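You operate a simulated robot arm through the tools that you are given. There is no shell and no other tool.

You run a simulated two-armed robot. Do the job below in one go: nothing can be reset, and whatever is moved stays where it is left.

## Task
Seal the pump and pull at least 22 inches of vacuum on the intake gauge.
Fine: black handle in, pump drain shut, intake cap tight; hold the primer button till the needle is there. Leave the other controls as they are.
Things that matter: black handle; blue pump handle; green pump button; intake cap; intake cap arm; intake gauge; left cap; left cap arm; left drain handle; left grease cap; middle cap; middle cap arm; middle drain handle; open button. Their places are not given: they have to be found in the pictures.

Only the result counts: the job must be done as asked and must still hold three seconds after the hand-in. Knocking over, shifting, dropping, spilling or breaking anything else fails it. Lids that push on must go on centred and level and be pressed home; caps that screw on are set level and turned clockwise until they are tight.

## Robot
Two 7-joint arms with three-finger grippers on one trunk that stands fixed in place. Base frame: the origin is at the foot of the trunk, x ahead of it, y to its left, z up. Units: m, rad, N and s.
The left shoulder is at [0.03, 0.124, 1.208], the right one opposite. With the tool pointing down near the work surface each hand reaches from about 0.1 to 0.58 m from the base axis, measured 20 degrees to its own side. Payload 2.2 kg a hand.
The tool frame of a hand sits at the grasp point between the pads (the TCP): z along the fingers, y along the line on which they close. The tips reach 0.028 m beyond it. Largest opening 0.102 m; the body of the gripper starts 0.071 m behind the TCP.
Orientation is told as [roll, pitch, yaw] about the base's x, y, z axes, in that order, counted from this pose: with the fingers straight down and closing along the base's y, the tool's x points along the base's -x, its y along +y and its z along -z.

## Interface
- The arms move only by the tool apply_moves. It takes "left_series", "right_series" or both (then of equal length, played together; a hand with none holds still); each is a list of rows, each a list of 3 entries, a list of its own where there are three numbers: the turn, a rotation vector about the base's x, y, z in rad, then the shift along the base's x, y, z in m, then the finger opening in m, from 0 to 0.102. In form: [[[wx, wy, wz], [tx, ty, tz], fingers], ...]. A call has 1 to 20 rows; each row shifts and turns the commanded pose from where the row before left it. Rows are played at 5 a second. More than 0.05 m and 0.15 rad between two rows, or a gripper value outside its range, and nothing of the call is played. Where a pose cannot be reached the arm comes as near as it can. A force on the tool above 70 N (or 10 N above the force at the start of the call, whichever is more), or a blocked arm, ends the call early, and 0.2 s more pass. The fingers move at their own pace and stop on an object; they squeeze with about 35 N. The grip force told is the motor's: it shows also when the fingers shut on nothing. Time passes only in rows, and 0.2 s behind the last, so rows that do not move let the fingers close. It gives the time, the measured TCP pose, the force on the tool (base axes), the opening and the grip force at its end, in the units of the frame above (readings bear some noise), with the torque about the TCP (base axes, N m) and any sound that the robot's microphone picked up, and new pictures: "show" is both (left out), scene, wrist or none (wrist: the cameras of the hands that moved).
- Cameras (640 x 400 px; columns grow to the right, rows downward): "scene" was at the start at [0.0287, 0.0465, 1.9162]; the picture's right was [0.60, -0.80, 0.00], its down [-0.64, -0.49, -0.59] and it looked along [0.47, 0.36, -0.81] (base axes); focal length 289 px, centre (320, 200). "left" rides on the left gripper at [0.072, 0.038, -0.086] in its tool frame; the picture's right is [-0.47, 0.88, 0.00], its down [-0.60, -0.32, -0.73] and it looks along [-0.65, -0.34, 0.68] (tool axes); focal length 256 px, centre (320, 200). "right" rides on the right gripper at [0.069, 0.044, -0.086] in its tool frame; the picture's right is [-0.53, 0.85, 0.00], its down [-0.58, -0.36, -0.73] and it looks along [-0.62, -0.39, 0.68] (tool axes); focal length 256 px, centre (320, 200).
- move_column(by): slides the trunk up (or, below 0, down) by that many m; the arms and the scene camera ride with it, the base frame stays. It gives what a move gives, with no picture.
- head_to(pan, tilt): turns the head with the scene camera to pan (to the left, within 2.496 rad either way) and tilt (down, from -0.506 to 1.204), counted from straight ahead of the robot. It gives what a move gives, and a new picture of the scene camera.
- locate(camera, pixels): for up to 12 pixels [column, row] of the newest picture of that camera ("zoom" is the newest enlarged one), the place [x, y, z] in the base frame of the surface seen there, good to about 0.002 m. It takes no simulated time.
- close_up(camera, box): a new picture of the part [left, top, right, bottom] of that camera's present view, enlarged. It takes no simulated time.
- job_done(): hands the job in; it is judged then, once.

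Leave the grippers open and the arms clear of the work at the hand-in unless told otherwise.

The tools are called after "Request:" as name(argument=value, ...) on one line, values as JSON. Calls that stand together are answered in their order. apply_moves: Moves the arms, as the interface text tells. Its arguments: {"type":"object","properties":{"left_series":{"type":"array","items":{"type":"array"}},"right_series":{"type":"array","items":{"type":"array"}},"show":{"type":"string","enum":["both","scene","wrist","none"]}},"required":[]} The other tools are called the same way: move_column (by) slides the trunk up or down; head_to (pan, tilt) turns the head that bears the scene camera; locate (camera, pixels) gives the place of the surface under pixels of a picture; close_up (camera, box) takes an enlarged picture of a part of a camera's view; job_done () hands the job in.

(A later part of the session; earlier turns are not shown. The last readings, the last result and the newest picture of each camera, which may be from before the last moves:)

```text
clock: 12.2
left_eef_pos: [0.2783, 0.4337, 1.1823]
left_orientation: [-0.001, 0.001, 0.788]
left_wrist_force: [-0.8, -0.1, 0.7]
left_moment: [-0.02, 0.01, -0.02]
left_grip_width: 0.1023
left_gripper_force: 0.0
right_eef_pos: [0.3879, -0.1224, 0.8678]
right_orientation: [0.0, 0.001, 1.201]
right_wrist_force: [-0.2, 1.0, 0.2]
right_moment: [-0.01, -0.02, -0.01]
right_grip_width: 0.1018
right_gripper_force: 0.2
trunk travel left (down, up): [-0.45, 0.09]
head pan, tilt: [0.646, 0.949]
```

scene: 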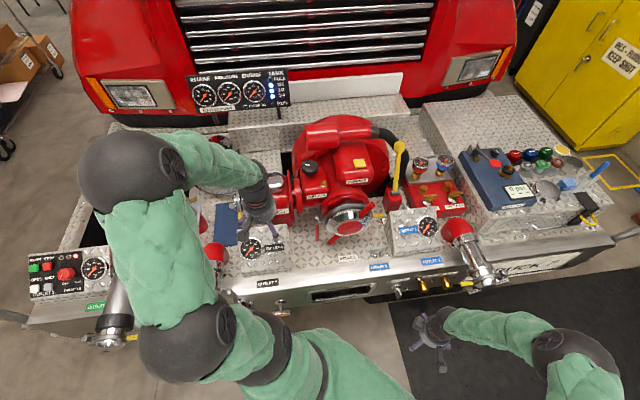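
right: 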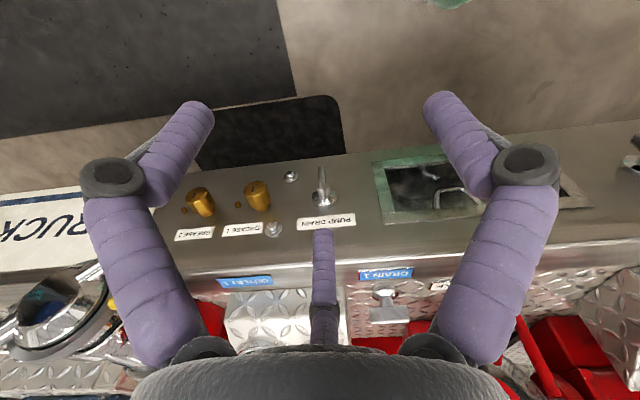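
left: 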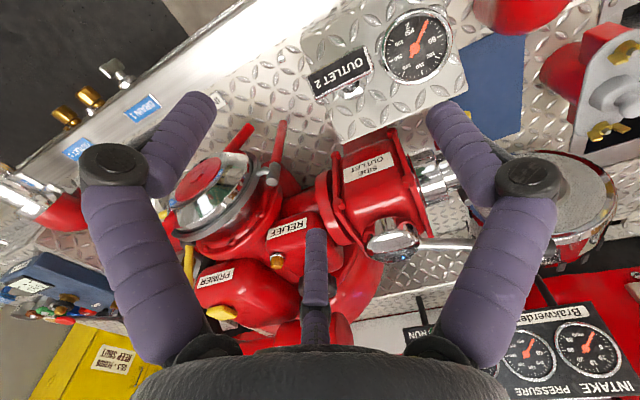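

The OUTLET 2 plate is at (340, 72) of the left picture. I sample it and the face around it.

Request:
locate(camera="left", pixels=[[340, 72], [316, 82], [364, 63], [312, 92], [366, 72], [330, 65], [348, 92], [355, 110], [400, 100], [330, 30], [390, 10], [345, 125]])

Request:
close_up(camera="left", box=[290, 0, 470, 130])

Request:
close_up(camera="left", box=[400, 100, 640, 260])

```text
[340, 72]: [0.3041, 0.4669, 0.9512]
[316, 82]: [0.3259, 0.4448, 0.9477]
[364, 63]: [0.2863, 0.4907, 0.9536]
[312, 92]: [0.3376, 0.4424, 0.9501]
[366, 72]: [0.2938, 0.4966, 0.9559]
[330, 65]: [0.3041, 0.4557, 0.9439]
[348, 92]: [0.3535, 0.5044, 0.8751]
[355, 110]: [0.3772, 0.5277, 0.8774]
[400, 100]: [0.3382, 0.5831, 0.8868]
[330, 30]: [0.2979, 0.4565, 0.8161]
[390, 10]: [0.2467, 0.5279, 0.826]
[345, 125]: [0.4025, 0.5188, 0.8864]
```

```text
3.08 times, centred on (380, 65) of left
```

zoom: 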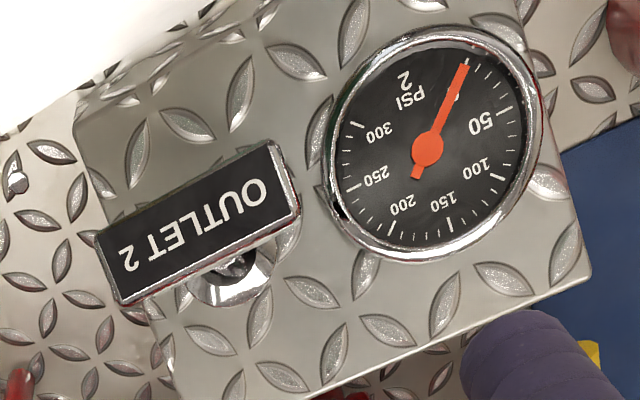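

```text
2.50 times, centred on (520, 180) of left
```

zoom: 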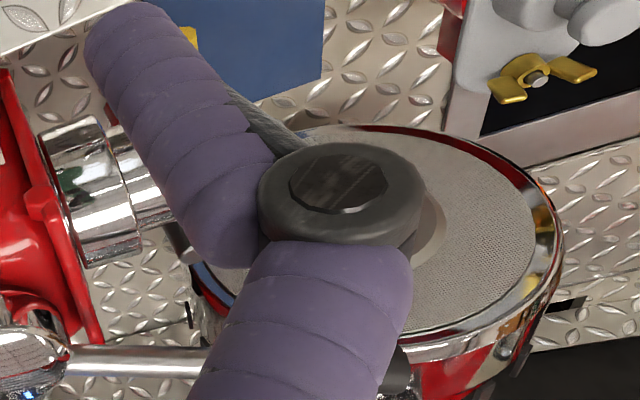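

The plate centre is at ≈ (0.304, 0.467, 0.951), its box face slopes 31°. I close the fingers, tilt the hand 0.53 rad about the bumper's rightward axis so it points square to the face, and lower to about 6 cm from the plate.

Request:
apply_moves(left_series=[[[0.0937, -0.0937, 0], [0, 0, 0], 0.0], [[0.0937, -0.0937, 0], [0, 0, 0], 0.0], [[0.0937, -0.0937, 0], [0, 0, 0], 0.0], [[0.0937, -0.0937, 0], [0, 0, 0], 0.0], [[0, 0, 0], [-0.002, 0.0, -0.04], 0.0], [[0, 0, 0], [-0.002, 0.001, -0.04], 0.0], [[0, 0, 0], [-0.002, 0.0, -0.04], 0.0], [[0, 0, 0], [0, 0, -0.03], 0.0]], show="both")

```text
clock: 14.1
left_eef_pos: [0.2723, 0.4368, 1.0343]
left_orientation: [-0.001, -0.53, 0.798]
left_wrist_force: [1.5, -0.5, 0.6]
left_moment: [-0.03, 0.08, -0.01]
left_grip_width: 0.0021
left_gripper_force: 31.6
right_eef_pos: [0.3879, -0.1231, 0.8673]
right_orientation: [0.001, 0.001, 1.201]
right_wrist_force: [0.6, 0.1, -0.5]
right_moment: [-0.02, 0.02, 0.01]
right_grip_width: 0.1021
right_gripper_force: 0.0
trunk travel left (down, up): [-0.45, 0.09]
head pan, tilt: [0.646, 0.949]
```

scene: 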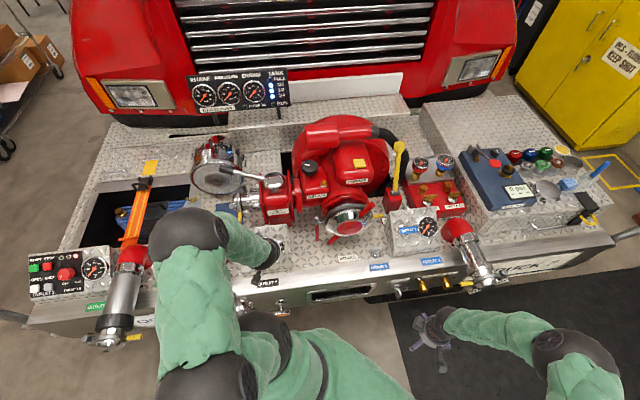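
left: 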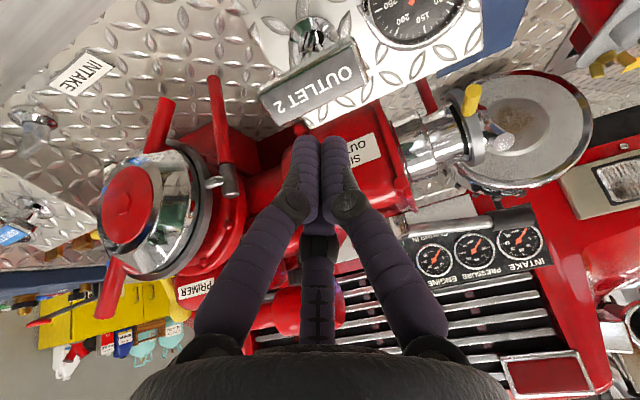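

The closed tips are about 6.5 cm from the plate, aimed at its middle. I advance along the tool axis: fast to near contact, then slowly pushing.

Request:
apply_moves(left_series=[[[0, 0, 0], [0.0071, 0.0071, -0.0173], 0.0], [[0, 0, 0], [0.0071, 0.0071, -0.0173], 0.0], [[0, 0, 0], [0.0071, 0.0071, -0.0173], 0.0], [[0, 0, 0], [0.0036, 0.0036, -0.0086], 0.0], [[0, 0, 0], [0.0036, 0.0036, -0.0086], 0.0], [[0, 0, 0], [0.0036, 0.0036, -0.0086], 0.0]], show="both")

```text
clock: 15.4
left_eef_pos: [0.307, 0.4653, 0.9572]
left_orientation: [0.008, -0.524, 0.786]
left_wrist_force: [0.5, 0.3, -0.6]
left_moment: [-0.01, 0.01, -0.05]
left_grip_width: 0.0023
left_gripper_force: 31.2
left hand out of reach, approached as far as the arm can: row 6
right_eef_pos: [0.3866, -0.1243, 0.868]
right_orientation: [0.0, 0.0, 1.201]
right_wrist_force: [0.8, 0.1, 0.4]
right_moment: [0.01, -0.01, 0.0]
right_grip_width: 0.1021
right_gripper_force: 0.1
trunk travel left (down, up): [-0.45, 0.09]
head pan, tilt: [0.646, 0.949]
```

scene: 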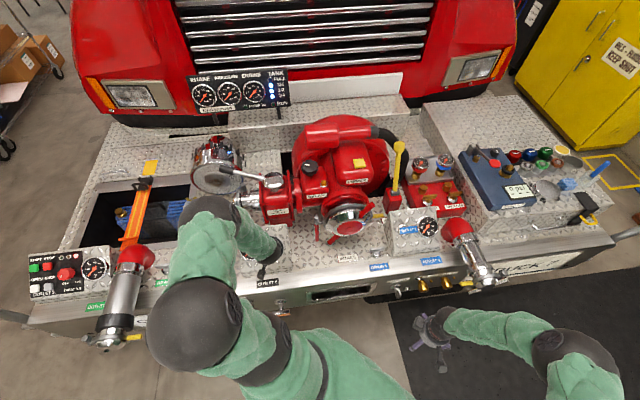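
left: 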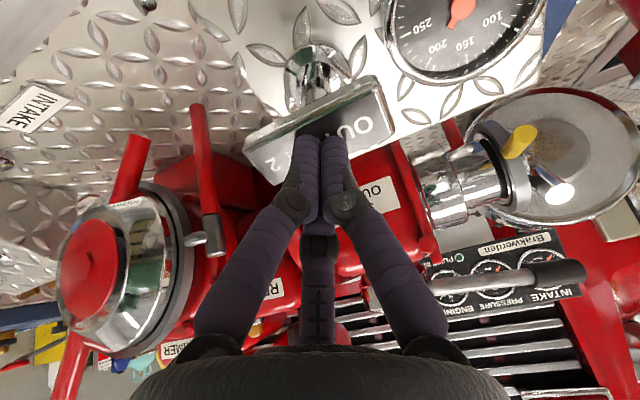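

The arm reports its reach limit on the last row, and the force is nearly zero. I check where the plate is now.

Request:
locate(camera="left", pixels=[[370, 125], [280, 155], [350, 110], [318, 75], [260, 110], [370, 60]])

Request:
close_up(camera="left", box=[230, 20, 430, 190])

```text
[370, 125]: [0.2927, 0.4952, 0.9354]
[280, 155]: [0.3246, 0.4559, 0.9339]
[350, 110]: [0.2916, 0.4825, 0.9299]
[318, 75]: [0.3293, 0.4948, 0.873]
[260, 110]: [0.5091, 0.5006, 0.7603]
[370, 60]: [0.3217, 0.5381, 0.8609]
```

```text
2.35 times, centred on (330, 105) of left
```

zoom: 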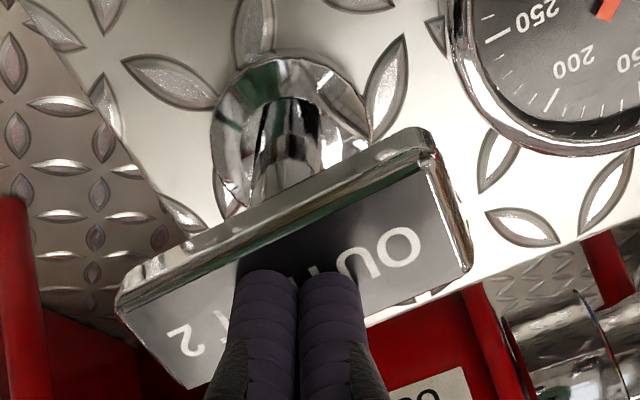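

The plate has moved in about 2 cm with almost no force; the wrist seems to be at a joint limit. I back off 4 cm, turn the hand about its own axis toward its neutral yaw, and then push on along the same line.

Request:
apply_moves(left_series=[[[0, 0, 0], [-0.0071, -0.0071, 0.0173], 0.0], [[0, 0, 0], [-0.0071, -0.0071, 0.0173], 0.0], [[0.0428, 0.0428, -0.1036], [0, 0, 0], 0.0], [[0.0428, 0.0428, -0.1036], [0, 0, 0], 0.0], [[0.0428, 0.0428, -0.1036], [0, 0, 0], 0.0], [[0.0428, 0.0428, -0.1036], [0, 0, 0], 0.0], [[0.0428, 0.0428, -0.1036], [0, 0, 0], 0.0], [[0.0428, 0.0428, -0.1036], [0, 0, 0], 0.0]], show="both")

```text
clock: 17.2
left_eef_pos: [0.2925, 0.4515, 0.9924]
left_orientation: [0.367, -0.387, -0.009]
left_wrist_force: [0.1, -0.1, 0.5]
left_moment: [-0.02, -0.01, -0.02]
left_grip_width: 0.0022
left_gripper_force: 30.9
right_eef_pos: [0.3868, -0.1241, 0.8678]
right_orientation: [0.001, 0.0, 1.202]
right_wrist_force: [0.5, 1.0, -0.2]
right_moment: [-0.01, -0.01, 0.03]
right_grip_width: 0.102
right_gripper_force: 0.1
trunk travel left (down, up): [-0.45, 0.09]
head pan, tilt: [0.646, 0.949]
```

scene: 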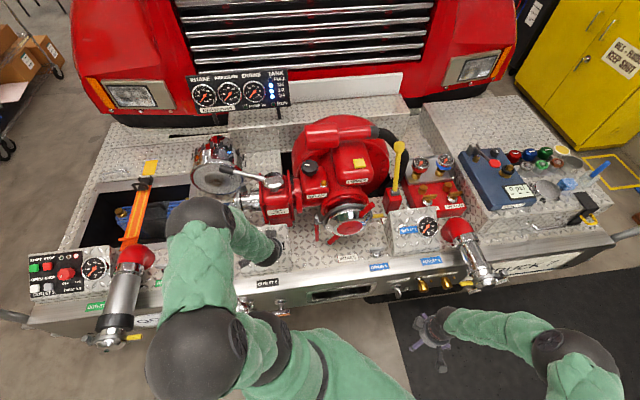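
left: 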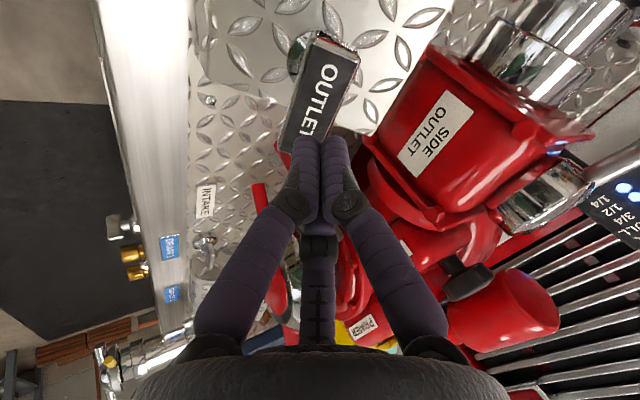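

Now I push again along the same axis: 4 cm to contact and about 3 cm more.

Request:
apply_moves(left_series=[[[0, 0, 0], [0.0071, 0.0071, -0.0173], 0.0], [[0, 0, 0], [0.0065, 0.0078, -0.0173], 0.0], [[0, 0, 0], [0.0036, 0.0036, -0.0086], 0.0], [[0, 0, 0], [0.0036, 0.0036, -0.0086], 0.0], [[0, 0, 0], [0.0036, 0.0036, -0.0086], 0.0]], show="both")

```text
clock: 18.4
left_eef_pos: [0.3192, 0.4756, 0.9332]
left_orientation: [0.37, -0.381, -0.004]
left_wrist_force: [-5.6, -3.9, 11.5]
left_moment: [-0.04, -0.17, 0.0]
left_grip_width: 0.0021
left_gripper_force: 31.8
left hand out of reach, approached as far as the arm can: row 3
right_eef_pos: [0.3863, -0.1232, 0.8684]
right_orientation: [0.0, -0.001, 1.201]
right_wrist_force: [0.7, 0.4, 0.2]
right_moment: [-0.01, 0.02, -0.01]
right_grip_width: 0.102
right_gripper_force: 0.0
trunk travel left (down, up): [-0.45, 0.09]
head pan, tilt: [0.646, 0.949]
```

scene: 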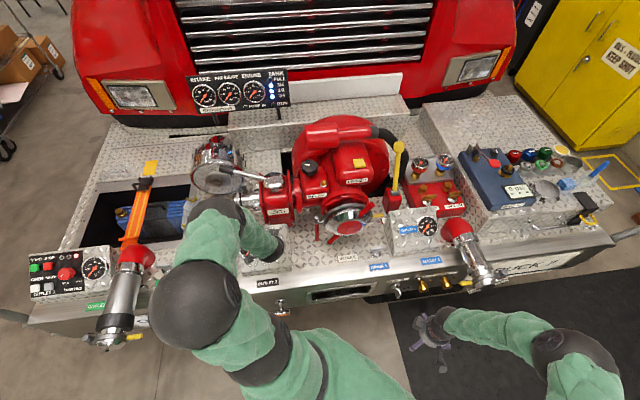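
left: 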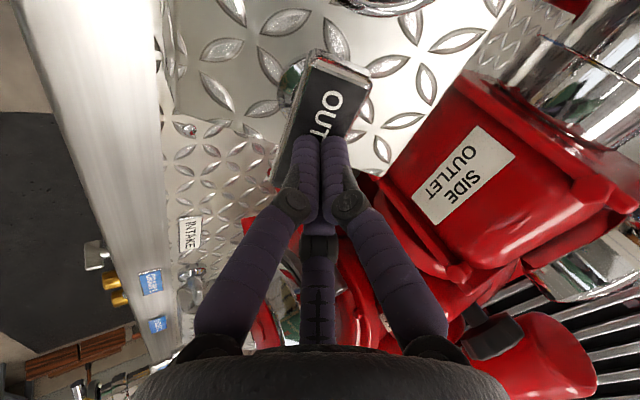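

The tool now meets about 13 N; I check how far the plate stands off compared with OUTLET 1.

Request:
locate(camera="left", pixels=[[335, 95], [325, 115], [350, 80], [310, 70], [345, 110], [295, 150], [250, 90], [400, 110]])

Request:
close_up(camera="left", box=[240, 20, 420, 190])

Request:
locate(camera="scene", pixels=[[408, 230], [402, 232], [414, 228], [405, 228], [395, 218], [415, 244], [400, 240]])

```text
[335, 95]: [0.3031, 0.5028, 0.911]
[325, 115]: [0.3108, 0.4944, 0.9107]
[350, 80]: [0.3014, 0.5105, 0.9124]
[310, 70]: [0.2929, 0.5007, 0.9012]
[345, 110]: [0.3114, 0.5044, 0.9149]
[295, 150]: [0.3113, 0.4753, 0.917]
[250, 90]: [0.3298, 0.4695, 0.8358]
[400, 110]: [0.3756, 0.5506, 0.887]
```

```text
2.35 times, centred on (330, 105) of left
```

zoom: 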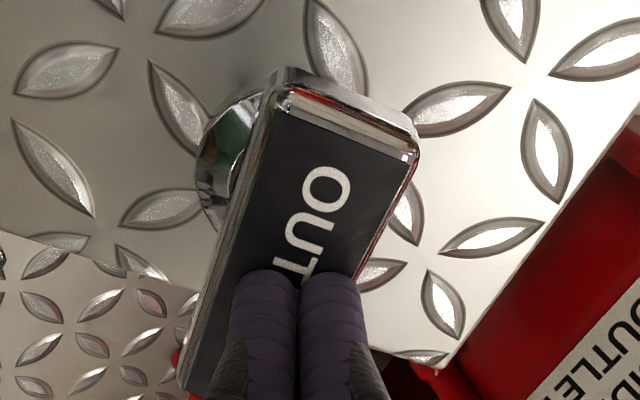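

```text
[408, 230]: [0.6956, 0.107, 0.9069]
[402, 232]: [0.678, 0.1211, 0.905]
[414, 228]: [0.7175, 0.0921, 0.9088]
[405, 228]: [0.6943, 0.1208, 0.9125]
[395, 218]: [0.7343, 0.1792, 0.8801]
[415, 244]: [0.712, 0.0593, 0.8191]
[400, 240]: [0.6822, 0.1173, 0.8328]
```

OUTLET 2's plate now stands ~62 mm off the face against ~61 mm for OUTLET 1. I push a little more to be sure it is home.

Request:
apply_moves(left_series=[[[0, 0, 0], [0.0025, 0.0025, -0.007], 0.0], [[0, 0, 0], [0.0025, 0.0025, -0.007], 0.0], [[0, 0, 0], [0, 0, 0], 0.0]], show="wrist")

```text
clock: 18.9
left_eef_pos: [0.3192, 0.4735, 0.9325]
left_orientation: [0.381, -0.387, -0.008]
left_wrist_force: [-38.3, -22.5, 65.5]
left_moment: [-0.14, -0.06, -0.18]
left_grip_width: 0.0062
left_gripper_force: 31.6
right_eef_pos: [0.3835, -0.128, 0.869]
right_orientation: [-0.004, -0.007, 1.199]
right_wrist_force: [0.4, -0.6, 0.5]
right_moment: [-0.01, 0.03, -0.01]
right_grip_width: 0.1019
right_gripper_force: 0.0
trunk travel left (down, up): [-0.45, 0.09]
head pan, tilt: [0.646, 0.949]
stopped in row 2 (left hand): the force on the tool passed its limit at 84 N (the readings are from after the stop); the commanded pose is now the measured one
```

left: 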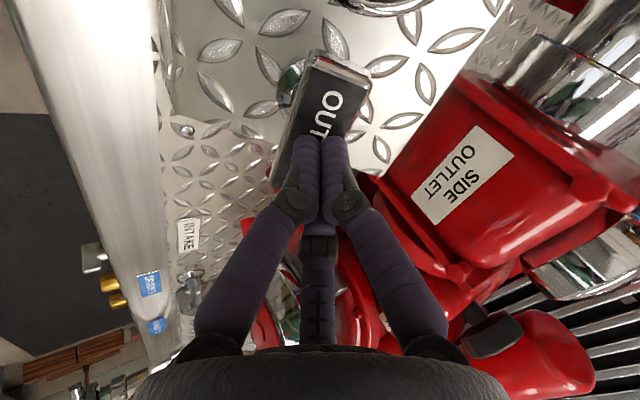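

84 N at the stop: the black handle is fully in. I back the left hand off along the same line and lift it.

Request:
apply_moves(left_series=[[[0, 0, 0], [-0.0036, -0.0036, 0.0086], 0.0], [[0, 0, 0], [-0.0071, -0.0071, 0.0173], 0.0], [[0, 0, 0], [-0.0071, -0.0071, 0.0173], 0.0], [[0, 0, 0], [-0.0071, -0.0071, 0.0173], 0.0], [[0, 0, 0], [0, 0, 0.04], 0.0], [[0, 0, 0], [0, 0, 0.04], 0.0]], show="both")

```text
clock: 20.3
left_eef_pos: [0.2989, 0.4545, 1.0689]
left_orientation: [0.375, -0.383, -0.005]
left_wrist_force: [0.1, 0.2, -0.3]
left_moment: [0.02, -0.02, 0.0]
left_grip_width: 0.002
left_gripper_force: 31.9
right_eef_pos: [0.3856, -0.1236, 0.8682]
right_orientation: [0.002, -0.001, 1.202]
right_wrist_force: [-1.8, -1.0, 0.3]
right_moment: [0.01, -0.01, 0.0]
right_grip_width: 0.102
right_gripper_force: 0.1
trunk travel left (down, up): [-0.45, 0.09]
head pan, tilt: [0.646, 0.949]
```

scene: 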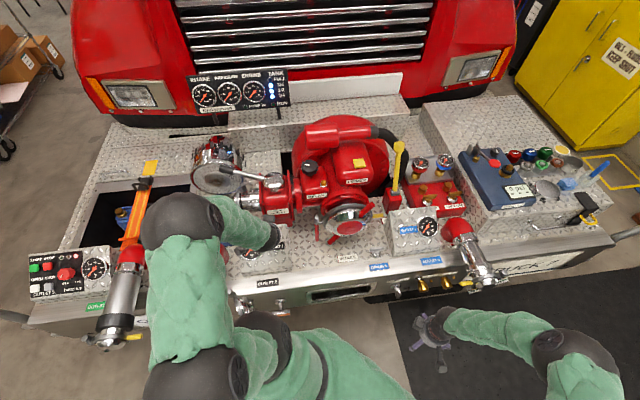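
left: 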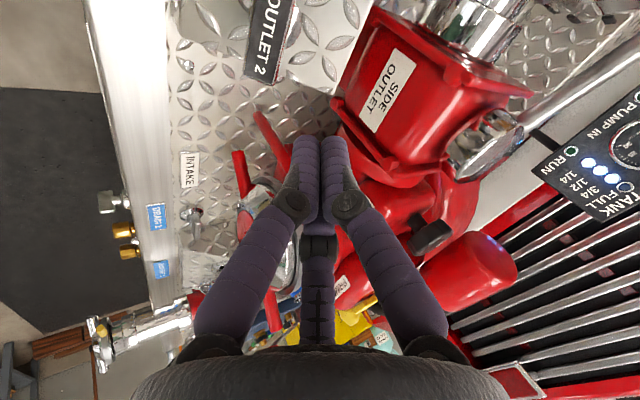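

The left hand is clear. Next the PUMP DRAIN. I raise and draw back the left hand, and at the same time turn the right hand to yaw 45° and tilt it to point level along F (toward the bumper).

Request:
apply_moves(left_series=[[[0, 0, 0], [-0.01, -0.01, 0.042], 0.0], [[0, 0, 0], [-0.01, -0.01, 0.042], 0.0], [[0, 0, 0], [-0.01, -0.01, 0.042], 0.0], [[0, 0, 0], [-0.01, -0.01, 0.042], 0.0], [[0, 0, 0], [-0.01, -0.01, 0.042], 0.0], [[0, 0, 0], [-0.01, -0.01, 0.042], 0.0], [[0, 0, 0], [0, 0, 0], 0.0], [[0, 0, 0], [0, 0, 0], 0.0], [[0, 0, 0], [0, 0, 0], 0.0], [[0, 0, 0], [0, 0, 0], 0.0], [[0, 0, 0], [0, 0, 0], 0.0], [[0, 0, 0], [0, 0, 0], 0.0]], right_series=[[[0, 0, -0.14], [0, 0, 0], 0.102], [[0, 0, -0.14], [0, 0, 0], 0.102], [[0, 0, -0.136], [0, 0, 0], 0.102], [[0.101, -0.101, 0], [0, 0, 0], 0.102], [[0.101, -0.101, 0], [0, 0, 0], 0.102], [[0.101, -0.101, 0], [0, 0, 0], 0.102], [[0.101, -0.101, 0], [0, 0, 0], 0.102], [[0.101, -0.101, 0], [0, 0, 0], 0.102], [[0.101, -0.101, 0], [0, 0, 0], 0.102], [[0.101, -0.101, 0], [0, 0, 0], 0.102], [[0.101, -0.101, 0], [0, 0, 0], 0.102], [[0.101, -0.101, 0], [0, 0, 0], 0.102]], show="both")

```text
clock: 22.9
left_eef_pos: [0.2401, 0.3924, 1.321]
left_orientation: [0.376, -0.383, -0.005]
left_wrist_force: [0.1, -0.8, 0.6]
left_moment: [0.01, -0.02, 0.0]
left_grip_width: 0.0022
left_gripper_force: 31.5
right_eef_pos: [0.3825, -0.097, 0.8717]
right_orientation: [0.14, -0.873, 0.783]
right_wrist_force: [-0.6, 0.2, 0.3]
right_moment: [-0.01, 0.0, 0.02]
right_grip_width: 0.102
right_gripper_force: 0.0
right hand out of reach, approached as far as the arm can: row 6, 7, 8, 9
trunk travel left (down, up): [-0.45, 0.09]
head pan, tilt: [0.646, 0.949]
```

scene: 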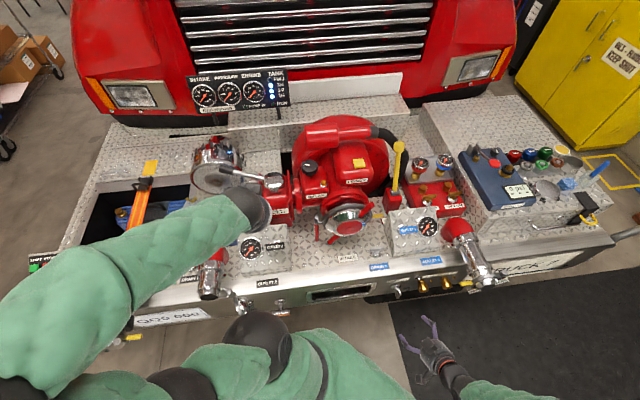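
right: 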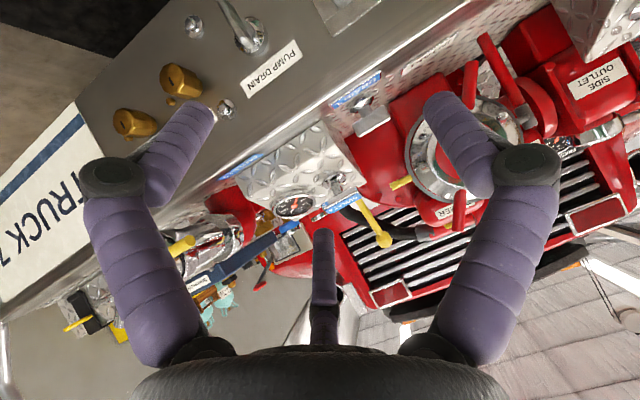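
left: 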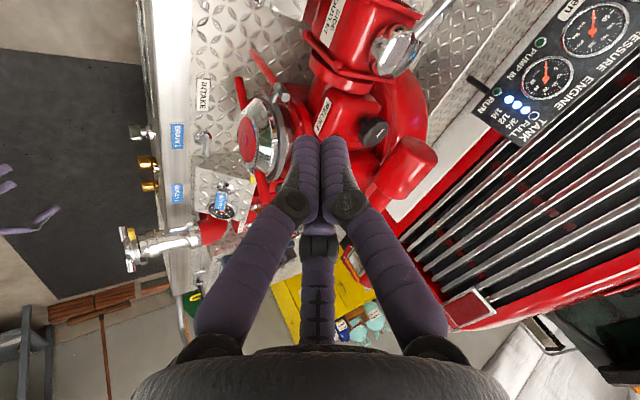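

The level tilt is out of reach at this height, so I will lower the trunk. First I raise the left hand to keep it clear of the panel when riding down, ease the right hand's tilt, and raise it as well.

Request:
apply_moves(left_series=[[[0, 0, 0], [-0.016, -0.006, 0.045], 0.0], [[0, 0, 0], [-0.016, -0.006, 0.045], 0.0], [[0, 0, 0], [-0.016, -0.006, 0.045], 0.0], [[0, 0, 0], [-0.016, -0.006, 0.045], 0.0], [[0, 0, 0], [0, 0, 0], 0.0]], right_series=[[[-0.101, 0.101, 0], [0, -0.005, 0.03], 0.102], [[-0.101, 0.101, 0], [0, -0.005, 0.03], 0.102], [[-0.101, 0.101, 0], [0, -0.005, 0.03], 0.102], [[0, 0, 0], [0, -0.005, 0.03], 0.102], [[0, 0, 0], [0, 0, 0.03], 0.102]], show="scene")

```text
clock: 24.1
left_eef_pos: [0.1778, 0.3681, 1.5026]
left_orientation: [0.377, -0.383, -0.005]
left_wrist_force: [-0.5, 0.5, 0.2]
left_moment: [0.02, -0.01, 0.02]
left_grip_width: 0.0021
left_gripper_force: 31.1
right_eef_pos: [0.3818, -0.1172, 1.0228]
right_orientation: [0.138, -0.44, 0.783]
right_wrist_force: [0.3, 0.2, 0.0]
right_moment: [0.0, -0.02, -0.01]
right_grip_width: 0.1016
right_gripper_force: 0.0
trunk travel left (down, up): [-0.45, 0.09]
head pan, tilt: [0.646, 0.949]
```

scene: 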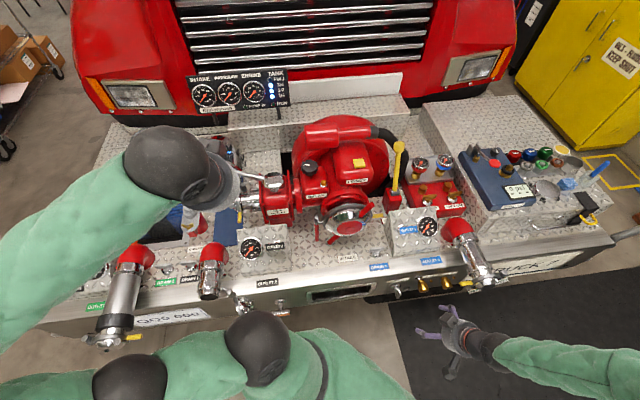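

I check where the left arm's links are, to be sure the lowering is safe.

Request:
locate(camera="scene", pixels=[[255, 350], [200, 365], [130, 375], [60, 385], [10, 390], [10, 290], [80, 225], [170, 165], [240, 305], [105, 340], [210, 275], [282, 313]])

Request:
close_up(camera="scene", box=[60, 230, 310, 360])

```text
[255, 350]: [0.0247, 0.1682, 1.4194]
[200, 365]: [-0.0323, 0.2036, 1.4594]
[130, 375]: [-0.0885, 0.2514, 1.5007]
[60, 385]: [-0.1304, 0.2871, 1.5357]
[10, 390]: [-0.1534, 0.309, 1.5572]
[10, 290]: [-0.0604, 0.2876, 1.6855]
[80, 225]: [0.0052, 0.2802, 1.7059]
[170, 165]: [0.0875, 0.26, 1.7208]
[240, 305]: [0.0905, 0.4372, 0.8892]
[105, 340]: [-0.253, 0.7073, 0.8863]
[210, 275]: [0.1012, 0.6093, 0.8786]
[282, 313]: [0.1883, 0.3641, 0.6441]
```

```text
2.56 times, centred on (185, 295) of scene
```

zoom: 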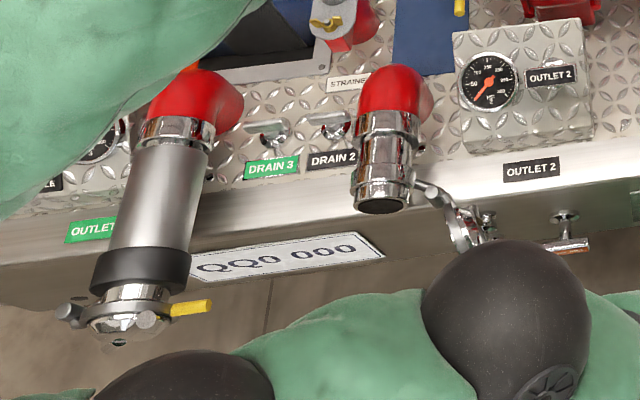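

The left arm's links are high and behind; lowering by 0.35 m keeps them clear. I also see the OUTLET 2 pipe standing open with its cap swung aside — that stays as is, since the black handle is shut. Now I lower the trunk.

Request:
move_column(by=-0.35)

Request:
head_to(pan=0.4, tilt=0.85)

```text
clock: 27.5
left_eef_pos: [0.1781, 0.37, 1.1518]
left_orientation: [0.374, -0.384, -0.005]
left_wrist_force: [-0.2, 0.4, 0.0]
left_moment: [0.01, 0.02, 0.0]
left_grip_width: 0.0024
left_gripper_force: 31.4
right_eef_pos: [0.3825, -0.116, 0.6732]
right_orientation: [0.138, -0.444, 0.785]
right_wrist_force: [-0.5, -0.2, 0.1]
right_moment: [-0.01, -0.01, 0.03]
right_grip_width: 0.102
right_gripper_force: 0.1
trunk travel left (down, up): [-0.1, 0.44]
head pan, tilt: [0.646, 0.949]
```

```text
clock: 28.3
left_eef_pos: [0.1762, 0.3711, 1.1515]
left_orientation: [0.374, -0.385, -0.006]
left_wrist_force: [-0.1, 0.0, 0.2]
left_moment: [-0.02, -0.01, -0.02]
left_grip_width: 0.0021
left_gripper_force: 31.9
right_eef_pos: [0.3815, -0.1157, 0.6718]
right_orientation: [0.141, -0.443, 0.785]
right_wrist_force: [0.0, 0.0, -0.4]
right_moment: [0.01, 0.02, 0.02]
right_grip_width: 0.1019
right_gripper_force: 0.1
trunk travel left (down, up): [-0.1, 0.44]
head pan, tilt: [0.4, 0.85]
```

scene: 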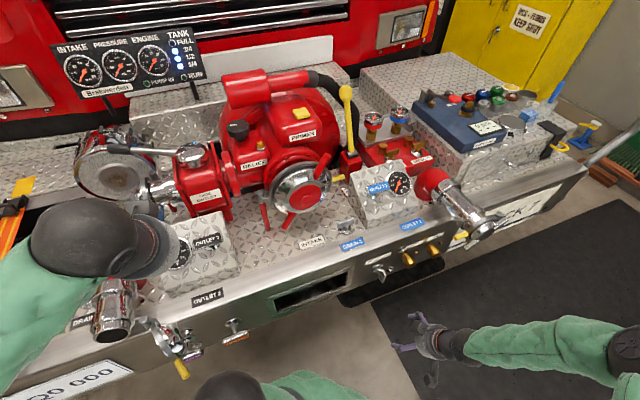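

The view is more frontal now; PUMP DRAIN is at about (382, 270). I enlarge it and measure the blade.

Request:
close_up(camera="scene", box=[350, 240, 450, 302])

Request:
locate(camera="zoom", pixels=[[175, 180], [205, 190], [225, 205], [215, 180], [180, 160], [160, 170], [200, 210], [240, 200], [150, 190], [100, 120], [250, 110], [120, 240]])

```text
6.40 times, centred on (400, 271) of scene
```

zoom: 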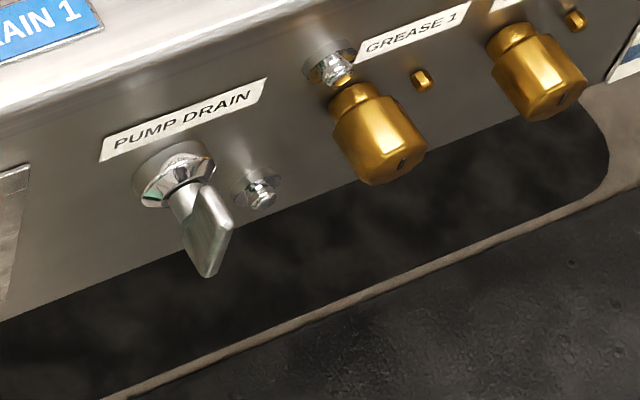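

```text
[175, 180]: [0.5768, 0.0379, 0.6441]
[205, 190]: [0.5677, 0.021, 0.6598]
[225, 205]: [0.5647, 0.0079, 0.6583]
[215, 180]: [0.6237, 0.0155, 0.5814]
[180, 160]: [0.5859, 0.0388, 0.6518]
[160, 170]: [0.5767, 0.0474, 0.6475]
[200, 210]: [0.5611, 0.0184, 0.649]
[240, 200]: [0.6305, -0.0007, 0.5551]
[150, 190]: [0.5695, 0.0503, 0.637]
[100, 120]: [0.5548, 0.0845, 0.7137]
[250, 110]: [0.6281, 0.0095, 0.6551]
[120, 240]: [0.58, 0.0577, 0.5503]
```

The drain's axis is at r ≈ 0.387, z ≈ 0.635 and the blade spans f 0.393–0.417. I level the right hand out (pointing along F) and bring it in front of the tap, about 0.1 m short.

Request:
apply_moves(right_series=[[[-0.0441, -0.0441, -0.0294], [0, 0, 0], 0.102], [[-0.0441, -0.0441, -0.0294], [0, 0, 0], 0.102], [[0.1, -0.1, 0], [0.0111, 0.0048, -0.0046], 0.102], [[0.1, -0.1, 0], [0.0111, 0.0048, -0.0046], 0.102], [[0.1, -0.1, 0], [0.0111, 0.0048, -0.0046], 0.102], [[0.1, -0.1, 0], [0.0111, 0.0048, -0.0046], 0.102], [[0.1, -0.1, 0], [0.0111, 0.0048, -0.0046], 0.102], [[0.1, -0.1, 0], [0.0111, 0.0048, -0.0046], 0.102], [[0.1, -0.1, 0], [0.0111, 0.0048, -0.0046], 0.102], [[0.1, -0.1, 0], [0.0111, 0.0048, -0.0046], 0.102]], show="both")

```text
clock: 30.5
left_eef_pos: [0.1771, 0.3691, 1.1506]
left_orientation: [0.375, -0.383, -0.006]
left_wrist_force: [0.7, -0.9, 0.5]
left_moment: [0.01, -0.01, 0.02]
left_grip_width: 0.0021
left_gripper_force: 31.3
right_eef_pos: [0.4699, -0.078, 0.6364]
right_orientation: [-3.129, -1.566, -2.365]
right_wrist_force: [1.1, 0.2, 1.0]
right_moment: [0.02, 0.01, -0.04]
right_grip_width: 0.102
right_gripper_force: 0.2
trunk travel left (down, up): [-0.1, 0.44]
head pan, tilt: [0.4, 0.85]
```

scene: 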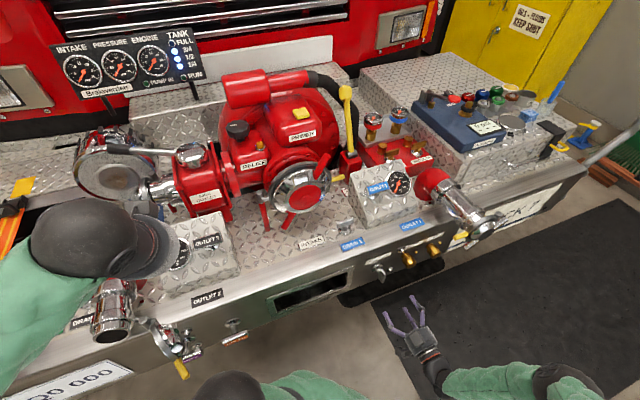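
right: 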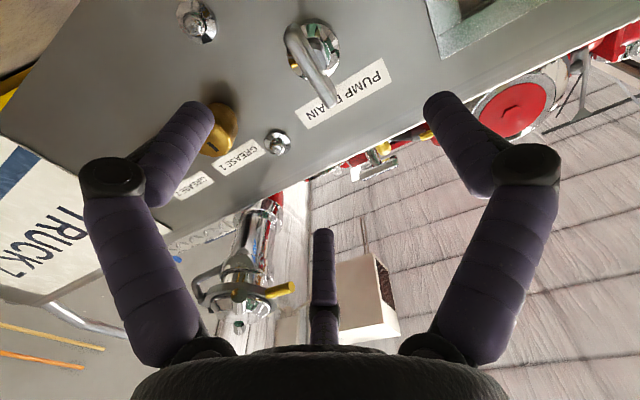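

The hand is level and lined up with the tap (r 0.387, z 0.636). I move forward 11.8 cm along F with the fingers open around the blade.

Request:
apply_moves(right_series=[[[0, 0, 0], [0.0247, 0.0247, 0], 0.102], [[0, 0, 0], [0.0247, 0.0247, 0], 0.102], [[0, 0, 0], [0.0212, 0.0212, 0], 0.102], [[0, 0, 0], [0.0128, 0.0128, 0], 0.102]], show="both")

```text
clock: 31.5
left_eef_pos: [0.1769, 0.3695, 1.1513]
left_orientation: [0.373, -0.382, -0.007]
left_wrist_force: [0.1, -0.4, -0.4]
left_moment: [0.0, -0.01, 0.04]
left_grip_width: 0.0023
left_gripper_force: 31.6
right_eef_pos: [0.5531, 0.0068, 0.6366]
right_orientation: [2.82, -1.566, -2.034]
right_wrist_force: [-0.2, 0.3, 0.8]
right_moment: [0.01, 0.02, 0.01]
right_grip_width: 0.1019
right_gripper_force: 0.0
trunk travel left (down, up): [-0.1, 0.44]
head pan, tilt: [0.4, 0.85]
```

scene: 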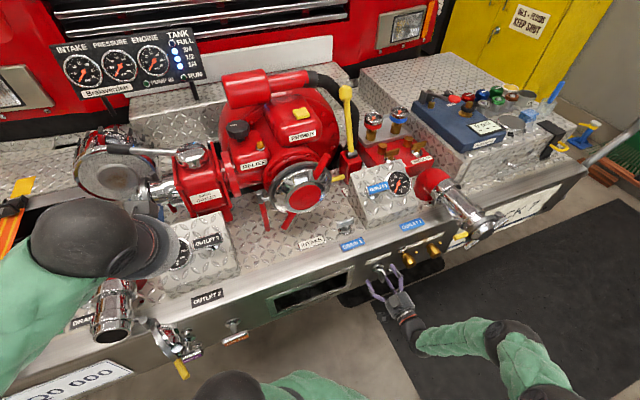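
right: 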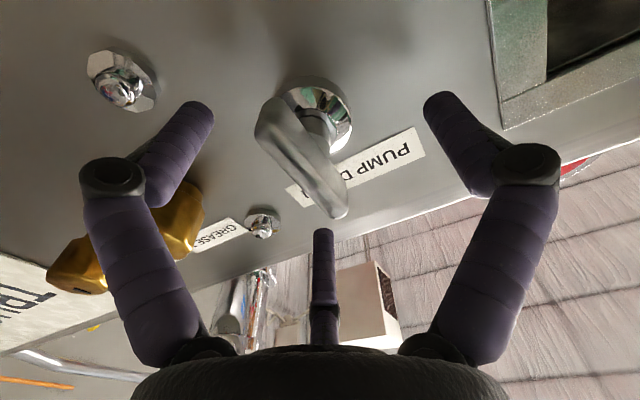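

The blade is between the fingers at (305, 165). I close the fingers on it.

Request:
apply_moves(right_series=[[[0, 0, 0], [0, 0, 0], 0.0], [[0, 0, 0], [0, 0, 0], 0.0], [[0, 0, 0], [0, 0, 0], 0.0], [[0, 0, 0], [0, 0, 0], 0.0]], show="both")

```text
clock: 32.5
left_eef_pos: [0.1786, 0.3685, 1.1514]
left_orientation: [0.375, -0.384, -0.008]
left_wrist_force: [0.2, 0.2, -0.4]
left_moment: [-0.01, -0.01, 0.02]
left_grip_width: 0.0022
left_gripper_force: 31.6
right_eef_pos: [0.5571, 0.0023, 0.6352]
right_orientation: [3.014, -1.569, -2.236]
right_wrist_force: [21.0, -20.1, -14.3]
right_moment: [-0.66, 0.34, -0.19]
right_grip_width: 0.0259
right_gripper_force: 45.3
trunk travel left (down, up): [-0.1, 0.44]
head pan, tilt: [0.4, 0.85]
```

scene: 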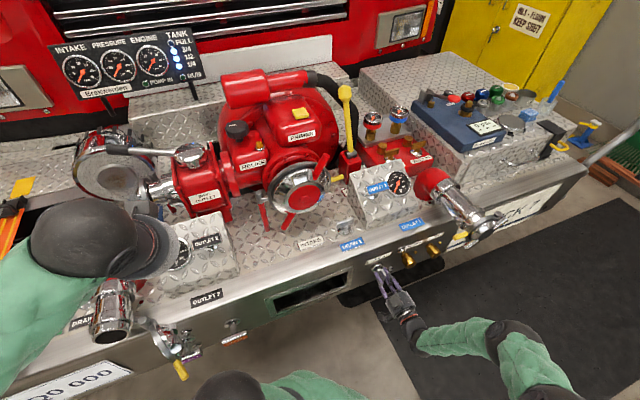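
right: 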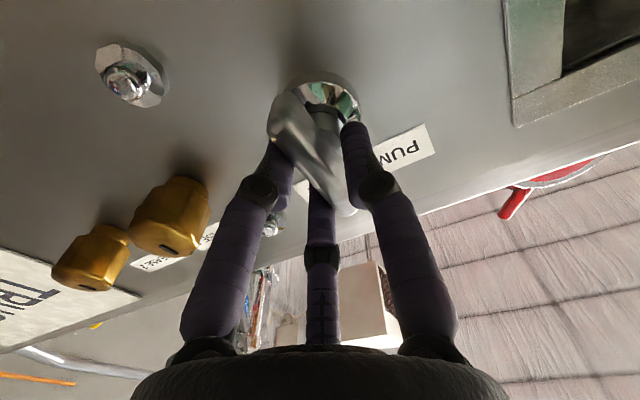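

The fingers hold the blade (opening 26 mm) with a ~29 N side force to the right, so the hand sits a little left of the blade. I ease the hand right by 6 mm and settle.

Request:
apply_moves(right_series=[[[0, 0, 0], [0.0042, -0.0042, 0], 0.0], [[0, 0, 0], [0, 0, 0], 0.0]], show="wrist")

```text
clock: 33.1
left_eef_pos: [0.1764, 0.3686, 1.1519]
left_orientation: [0.375, -0.381, -0.003]
left_wrist_force: [-0.4, 0.7, 0.1]
left_moment: [0.03, 0.08, 0.05]
left_grip_width: 0.0022
left_gripper_force: 31.5
right_eef_pos: [0.5573, 0.0027, 0.6353]
right_orientation: [2.471, -1.567, -1.683]
right_wrist_force: [12.1, -8.4, -7.9]
right_moment: [0.57, -0.71, -1.17]
right_grip_width: 0.0261
right_gripper_force: 45.3
trunk travel left (down, up): [-0.1, 0.44]
head pan, tilt: [0.4, 0.85]
```

right: 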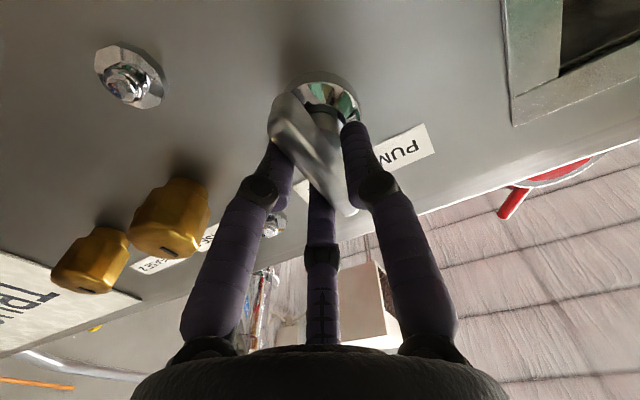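

Side force is down to ~14 N. I start turning clockwise (as seen from in front), i.e. about +F, in small steps, and watch the torque.

Request:
apply_moves(right_series=[[[0.0707, 0.0707, 0], [0, 0, 0], 0.0], [[0.0707, 0.0707, 0], [0, 0, 0], 0.0], [[0.0707, 0.0707, 0], [0, 0, 0], 0.0]], show="both")

```text
clock: 33.9
left_eef_pos: [0.1783, 0.3694, 1.1513]
left_orientation: [0.376, -0.382, -0.006]
left_wrist_force: [1.1, 0.2, 0.2]
left_moment: [0.02, 0.04, 0.01]
left_grip_width: 0.0021
left_gripper_force: 31.7
right_eef_pos: [0.5588, -0.0004, 0.634]
right_orientation: [1.57, -1.268, -0.785]
right_wrist_force: [16.6, -5.5, -18.8]
right_moment: [-0.17, -0.01, -0.65]
right_grip_width: 0.0258
right_gripper_force: 44.9
trunk travel left (down, up): [-0.1, 0.44]
head pan, tilt: [0.4, 0.85]
```

scene: 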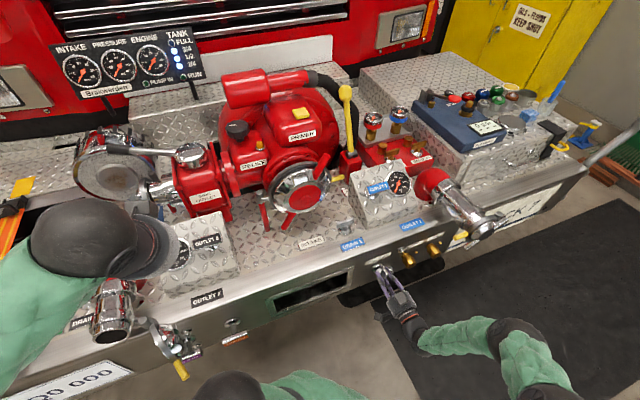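
right: 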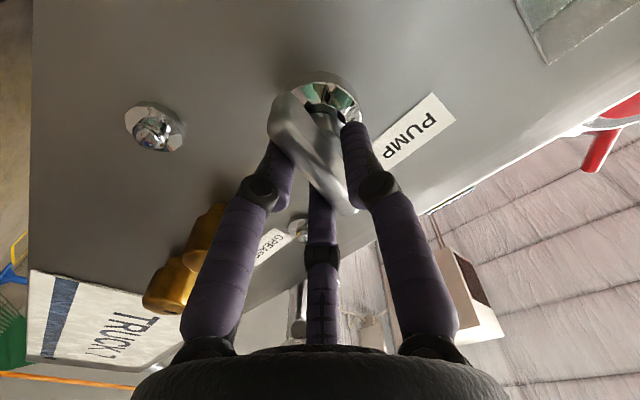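

The blade turns with the hand and the torque is small. I continue clockwise to about 90° in total, letting the hand follow the axis slightly.

Request:
apply_moves(right_series=[[[0.099, 0.099, 0], [-0.0004, 0.0004, -0.0006], 0.0], [[0.099, 0.099, 0], [-0.0004, 0.0004, -0.0006], 0.0], [[0.099, 0.099, 0], [-0.0004, 0.0004, -0.0006], 0.0], [[0.099, 0.099, 0], [-0.0004, 0.0004, -0.0006], 0.0], [[0.099, 0.099, 0], [-0.0004, 0.0004, -0.0006], 0.0], [[0.099, 0.099, 0], [-0.0004, 0.0004, -0.0006], 0.0]], show="both")

```text
clock: 35.3
left_eef_pos: [0.1807, 0.3673, 1.1506]
left_orientation: [0.376, -0.382, -0.007]
left_wrist_force: [0.4, 0.7, 0.2]
left_moment: [0.03, 0.0, 0.03]
left_grip_width: 0.002
left_gripper_force: 31.4
right_eef_pos: [0.5588, 0.0015, 0.6289]
right_orientation: [1.566, -0.425, -0.797]
right_wrist_force: [24.5, -27.5, -34.4]
right_moment: [-0.58, 0.34, 0.68]
right_grip_width: 0.0258
right_gripper_force: 44.9
trunk travel left (down, up): [-0.1, 0.44]
head pan, tilt: [0.4, 0.85]
```

scene: 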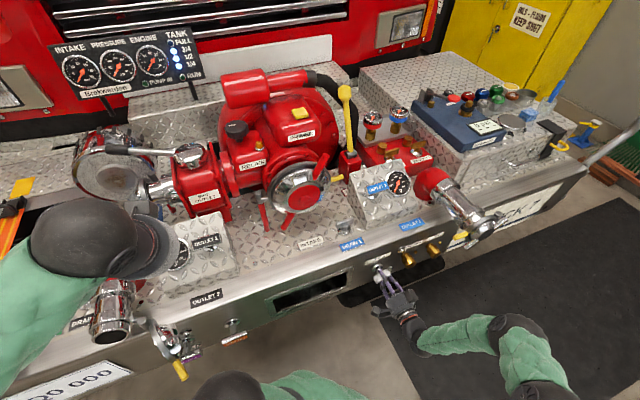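
right: 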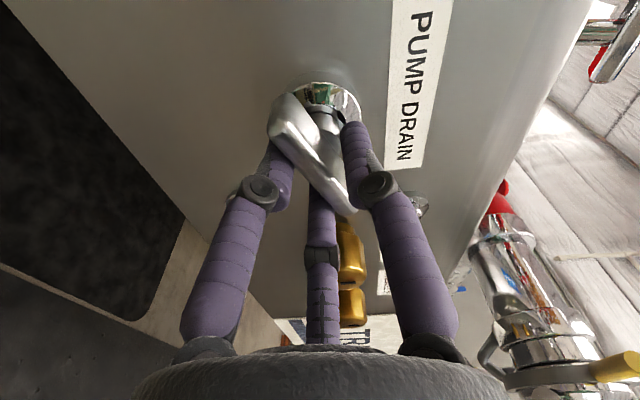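

The blade follows (about 65° now). Forces push the hand right and down, so I let it give way that way while turning the last 25°.

Request:
apply_moves(right_series=[[[0, 0, 0], [0.003, -0.003, -0.005], 0.0], [[0.0778, 0.0778, 0], [0, 0, -0.001], 0.0], [[0.0778, 0.0778, 0], [0, 0, -0.001], 0.0], [[0.0778, 0.0778, 0], [0, 0, -0.001], 0.0], [[0.0707, 0.0707, 0], [0, 0, -0.001], 0.0]], show="both")

```text
clock: 36.5
left_eef_pos: [0.175, 0.3697, 1.1528]
left_orientation: [0.375, -0.386, -0.004]
left_wrist_force: [-0.9, 0.1, 0.4]
left_moment: [-0.02, -0.01, 0.01]
left_grip_width: 0.0023
left_gripper_force: 31.5
right_eef_pos: [0.559, 0.0, 0.6269]
right_orientation: [1.58, -0.002, -0.786]
right_wrist_force: [7.4, -9.2, 28.3]
right_moment: [0.19, 0.03, -0.98]
right_grip_width: 0.026
right_gripper_force: 45.2
trunk travel left (down, up): [-0.1, 0.44]
head pan, tilt: [0.4, 0.85]
```

scene: 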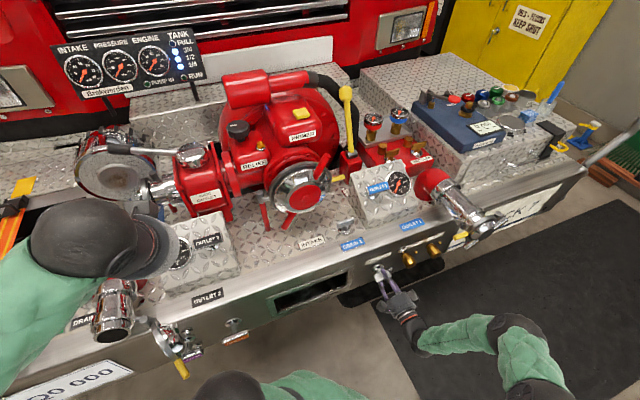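
right: 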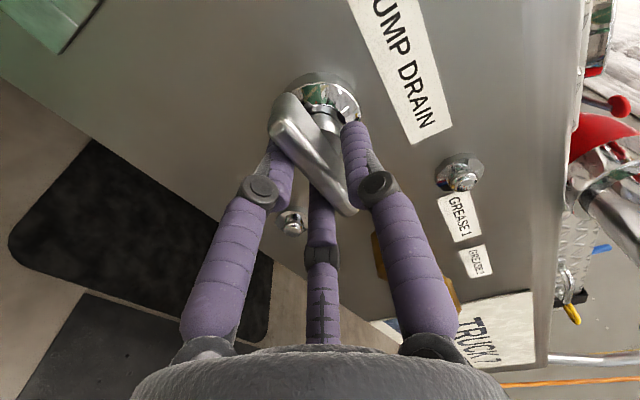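

About 90° turned. I test gently with 0.1 rad more to feel whether there is a stop.

Request:
apply_moves(right_series=[[[0.0354, 0.0354, 0], [0, 0, 0.002], 0.0], [[0.0354, 0.0354, 0], [0, 0, 0], 0.0]], show="wrist")

```text
clock: 37.1
left_eef_pos: [0.1776, 0.369, 1.1513]
left_orientation: [0.375, -0.385, -0.006]
left_wrist_force: [0.5, 0.4, -1.1]
left_moment: [-0.03, 0.01, 0.0]
left_grip_width: 0.0022
left_gripper_force: 31.3
right_eef_pos: [0.5607, -0.0005, 0.6258]
right_orientation: [1.571, 0.099, -0.789]
right_wrist_force: [13.3, -9.0, 12.5]
right_moment: [-0.27, -1.02, 0.17]
right_grip_width: 0.0267
right_gripper_force: 45.6
trunk travel left (down, up): [-0.1, 0.44]
head pan, tilt: [0.4, 0.85]
```

right: 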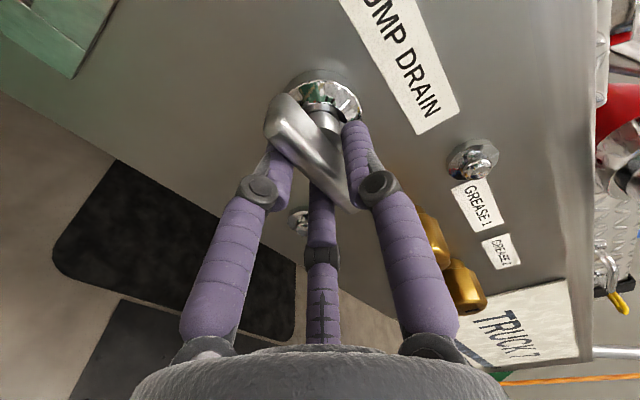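

The torque rose to ~0.9 N·m and the blade stopped following: the drain is at its stop, shut. I relieve the twist, open the fingers and back out along −F.

Request:
apply_moves(right_series=[[[-0.0424, -0.0424, 0], [0, 0, 0], 0.0], [[0, 0, 0], [0, 0, 0], 0.102], [[0, 0, 0], [0, 0, 0], 0.102], [[0, 0, 0], [0, 0, 0], 0.102], [[0, 0, 0], [-0.0141, -0.0141, 0], 0.102], [[0, 0, 0], [-0.0283, -0.0283, 0], 0.102], [[0, 0, 0], [-0.0283, -0.0283, 0], 0.102], [[0, 0, 0], [-0.0283, -0.0283, 0], 0.102]], show="both")

```text
clock: 38.9
left_eef_pos: [0.1761, 0.371, 1.1515]
left_orientation: [0.375, -0.384, -0.005]
left_wrist_force: [-0.2, -0.9, 0.2]
left_moment: [-0.01, 0.03, 0.0]
left_grip_width: 0.0021
left_gripper_force: 31.3
right_eef_pos: [0.4601, -0.0994, 0.624]
right_orientation: [1.571, 0.039, -0.788]
right_wrist_force: [-0.6, 1.2, -0.5]
right_moment: [-0.04, -0.02, -0.02]
right_grip_width: 0.1018
right_gripper_force: 0.1
trunk travel left (down, up): [-0.1, 0.44]
head pan, tilt: [0.4, 0.85]
```

scene: 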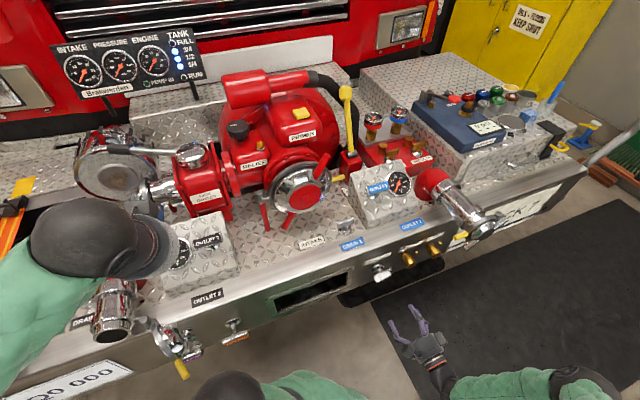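
right: 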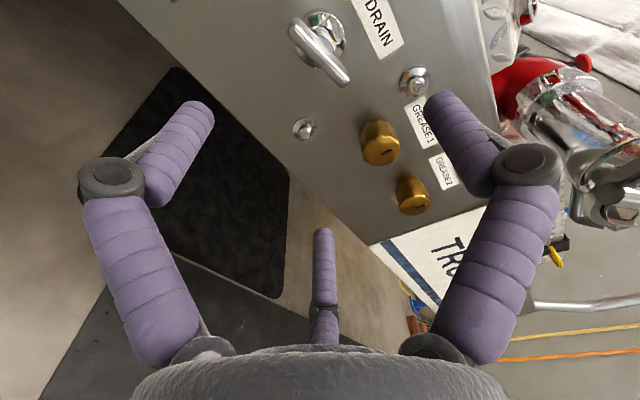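

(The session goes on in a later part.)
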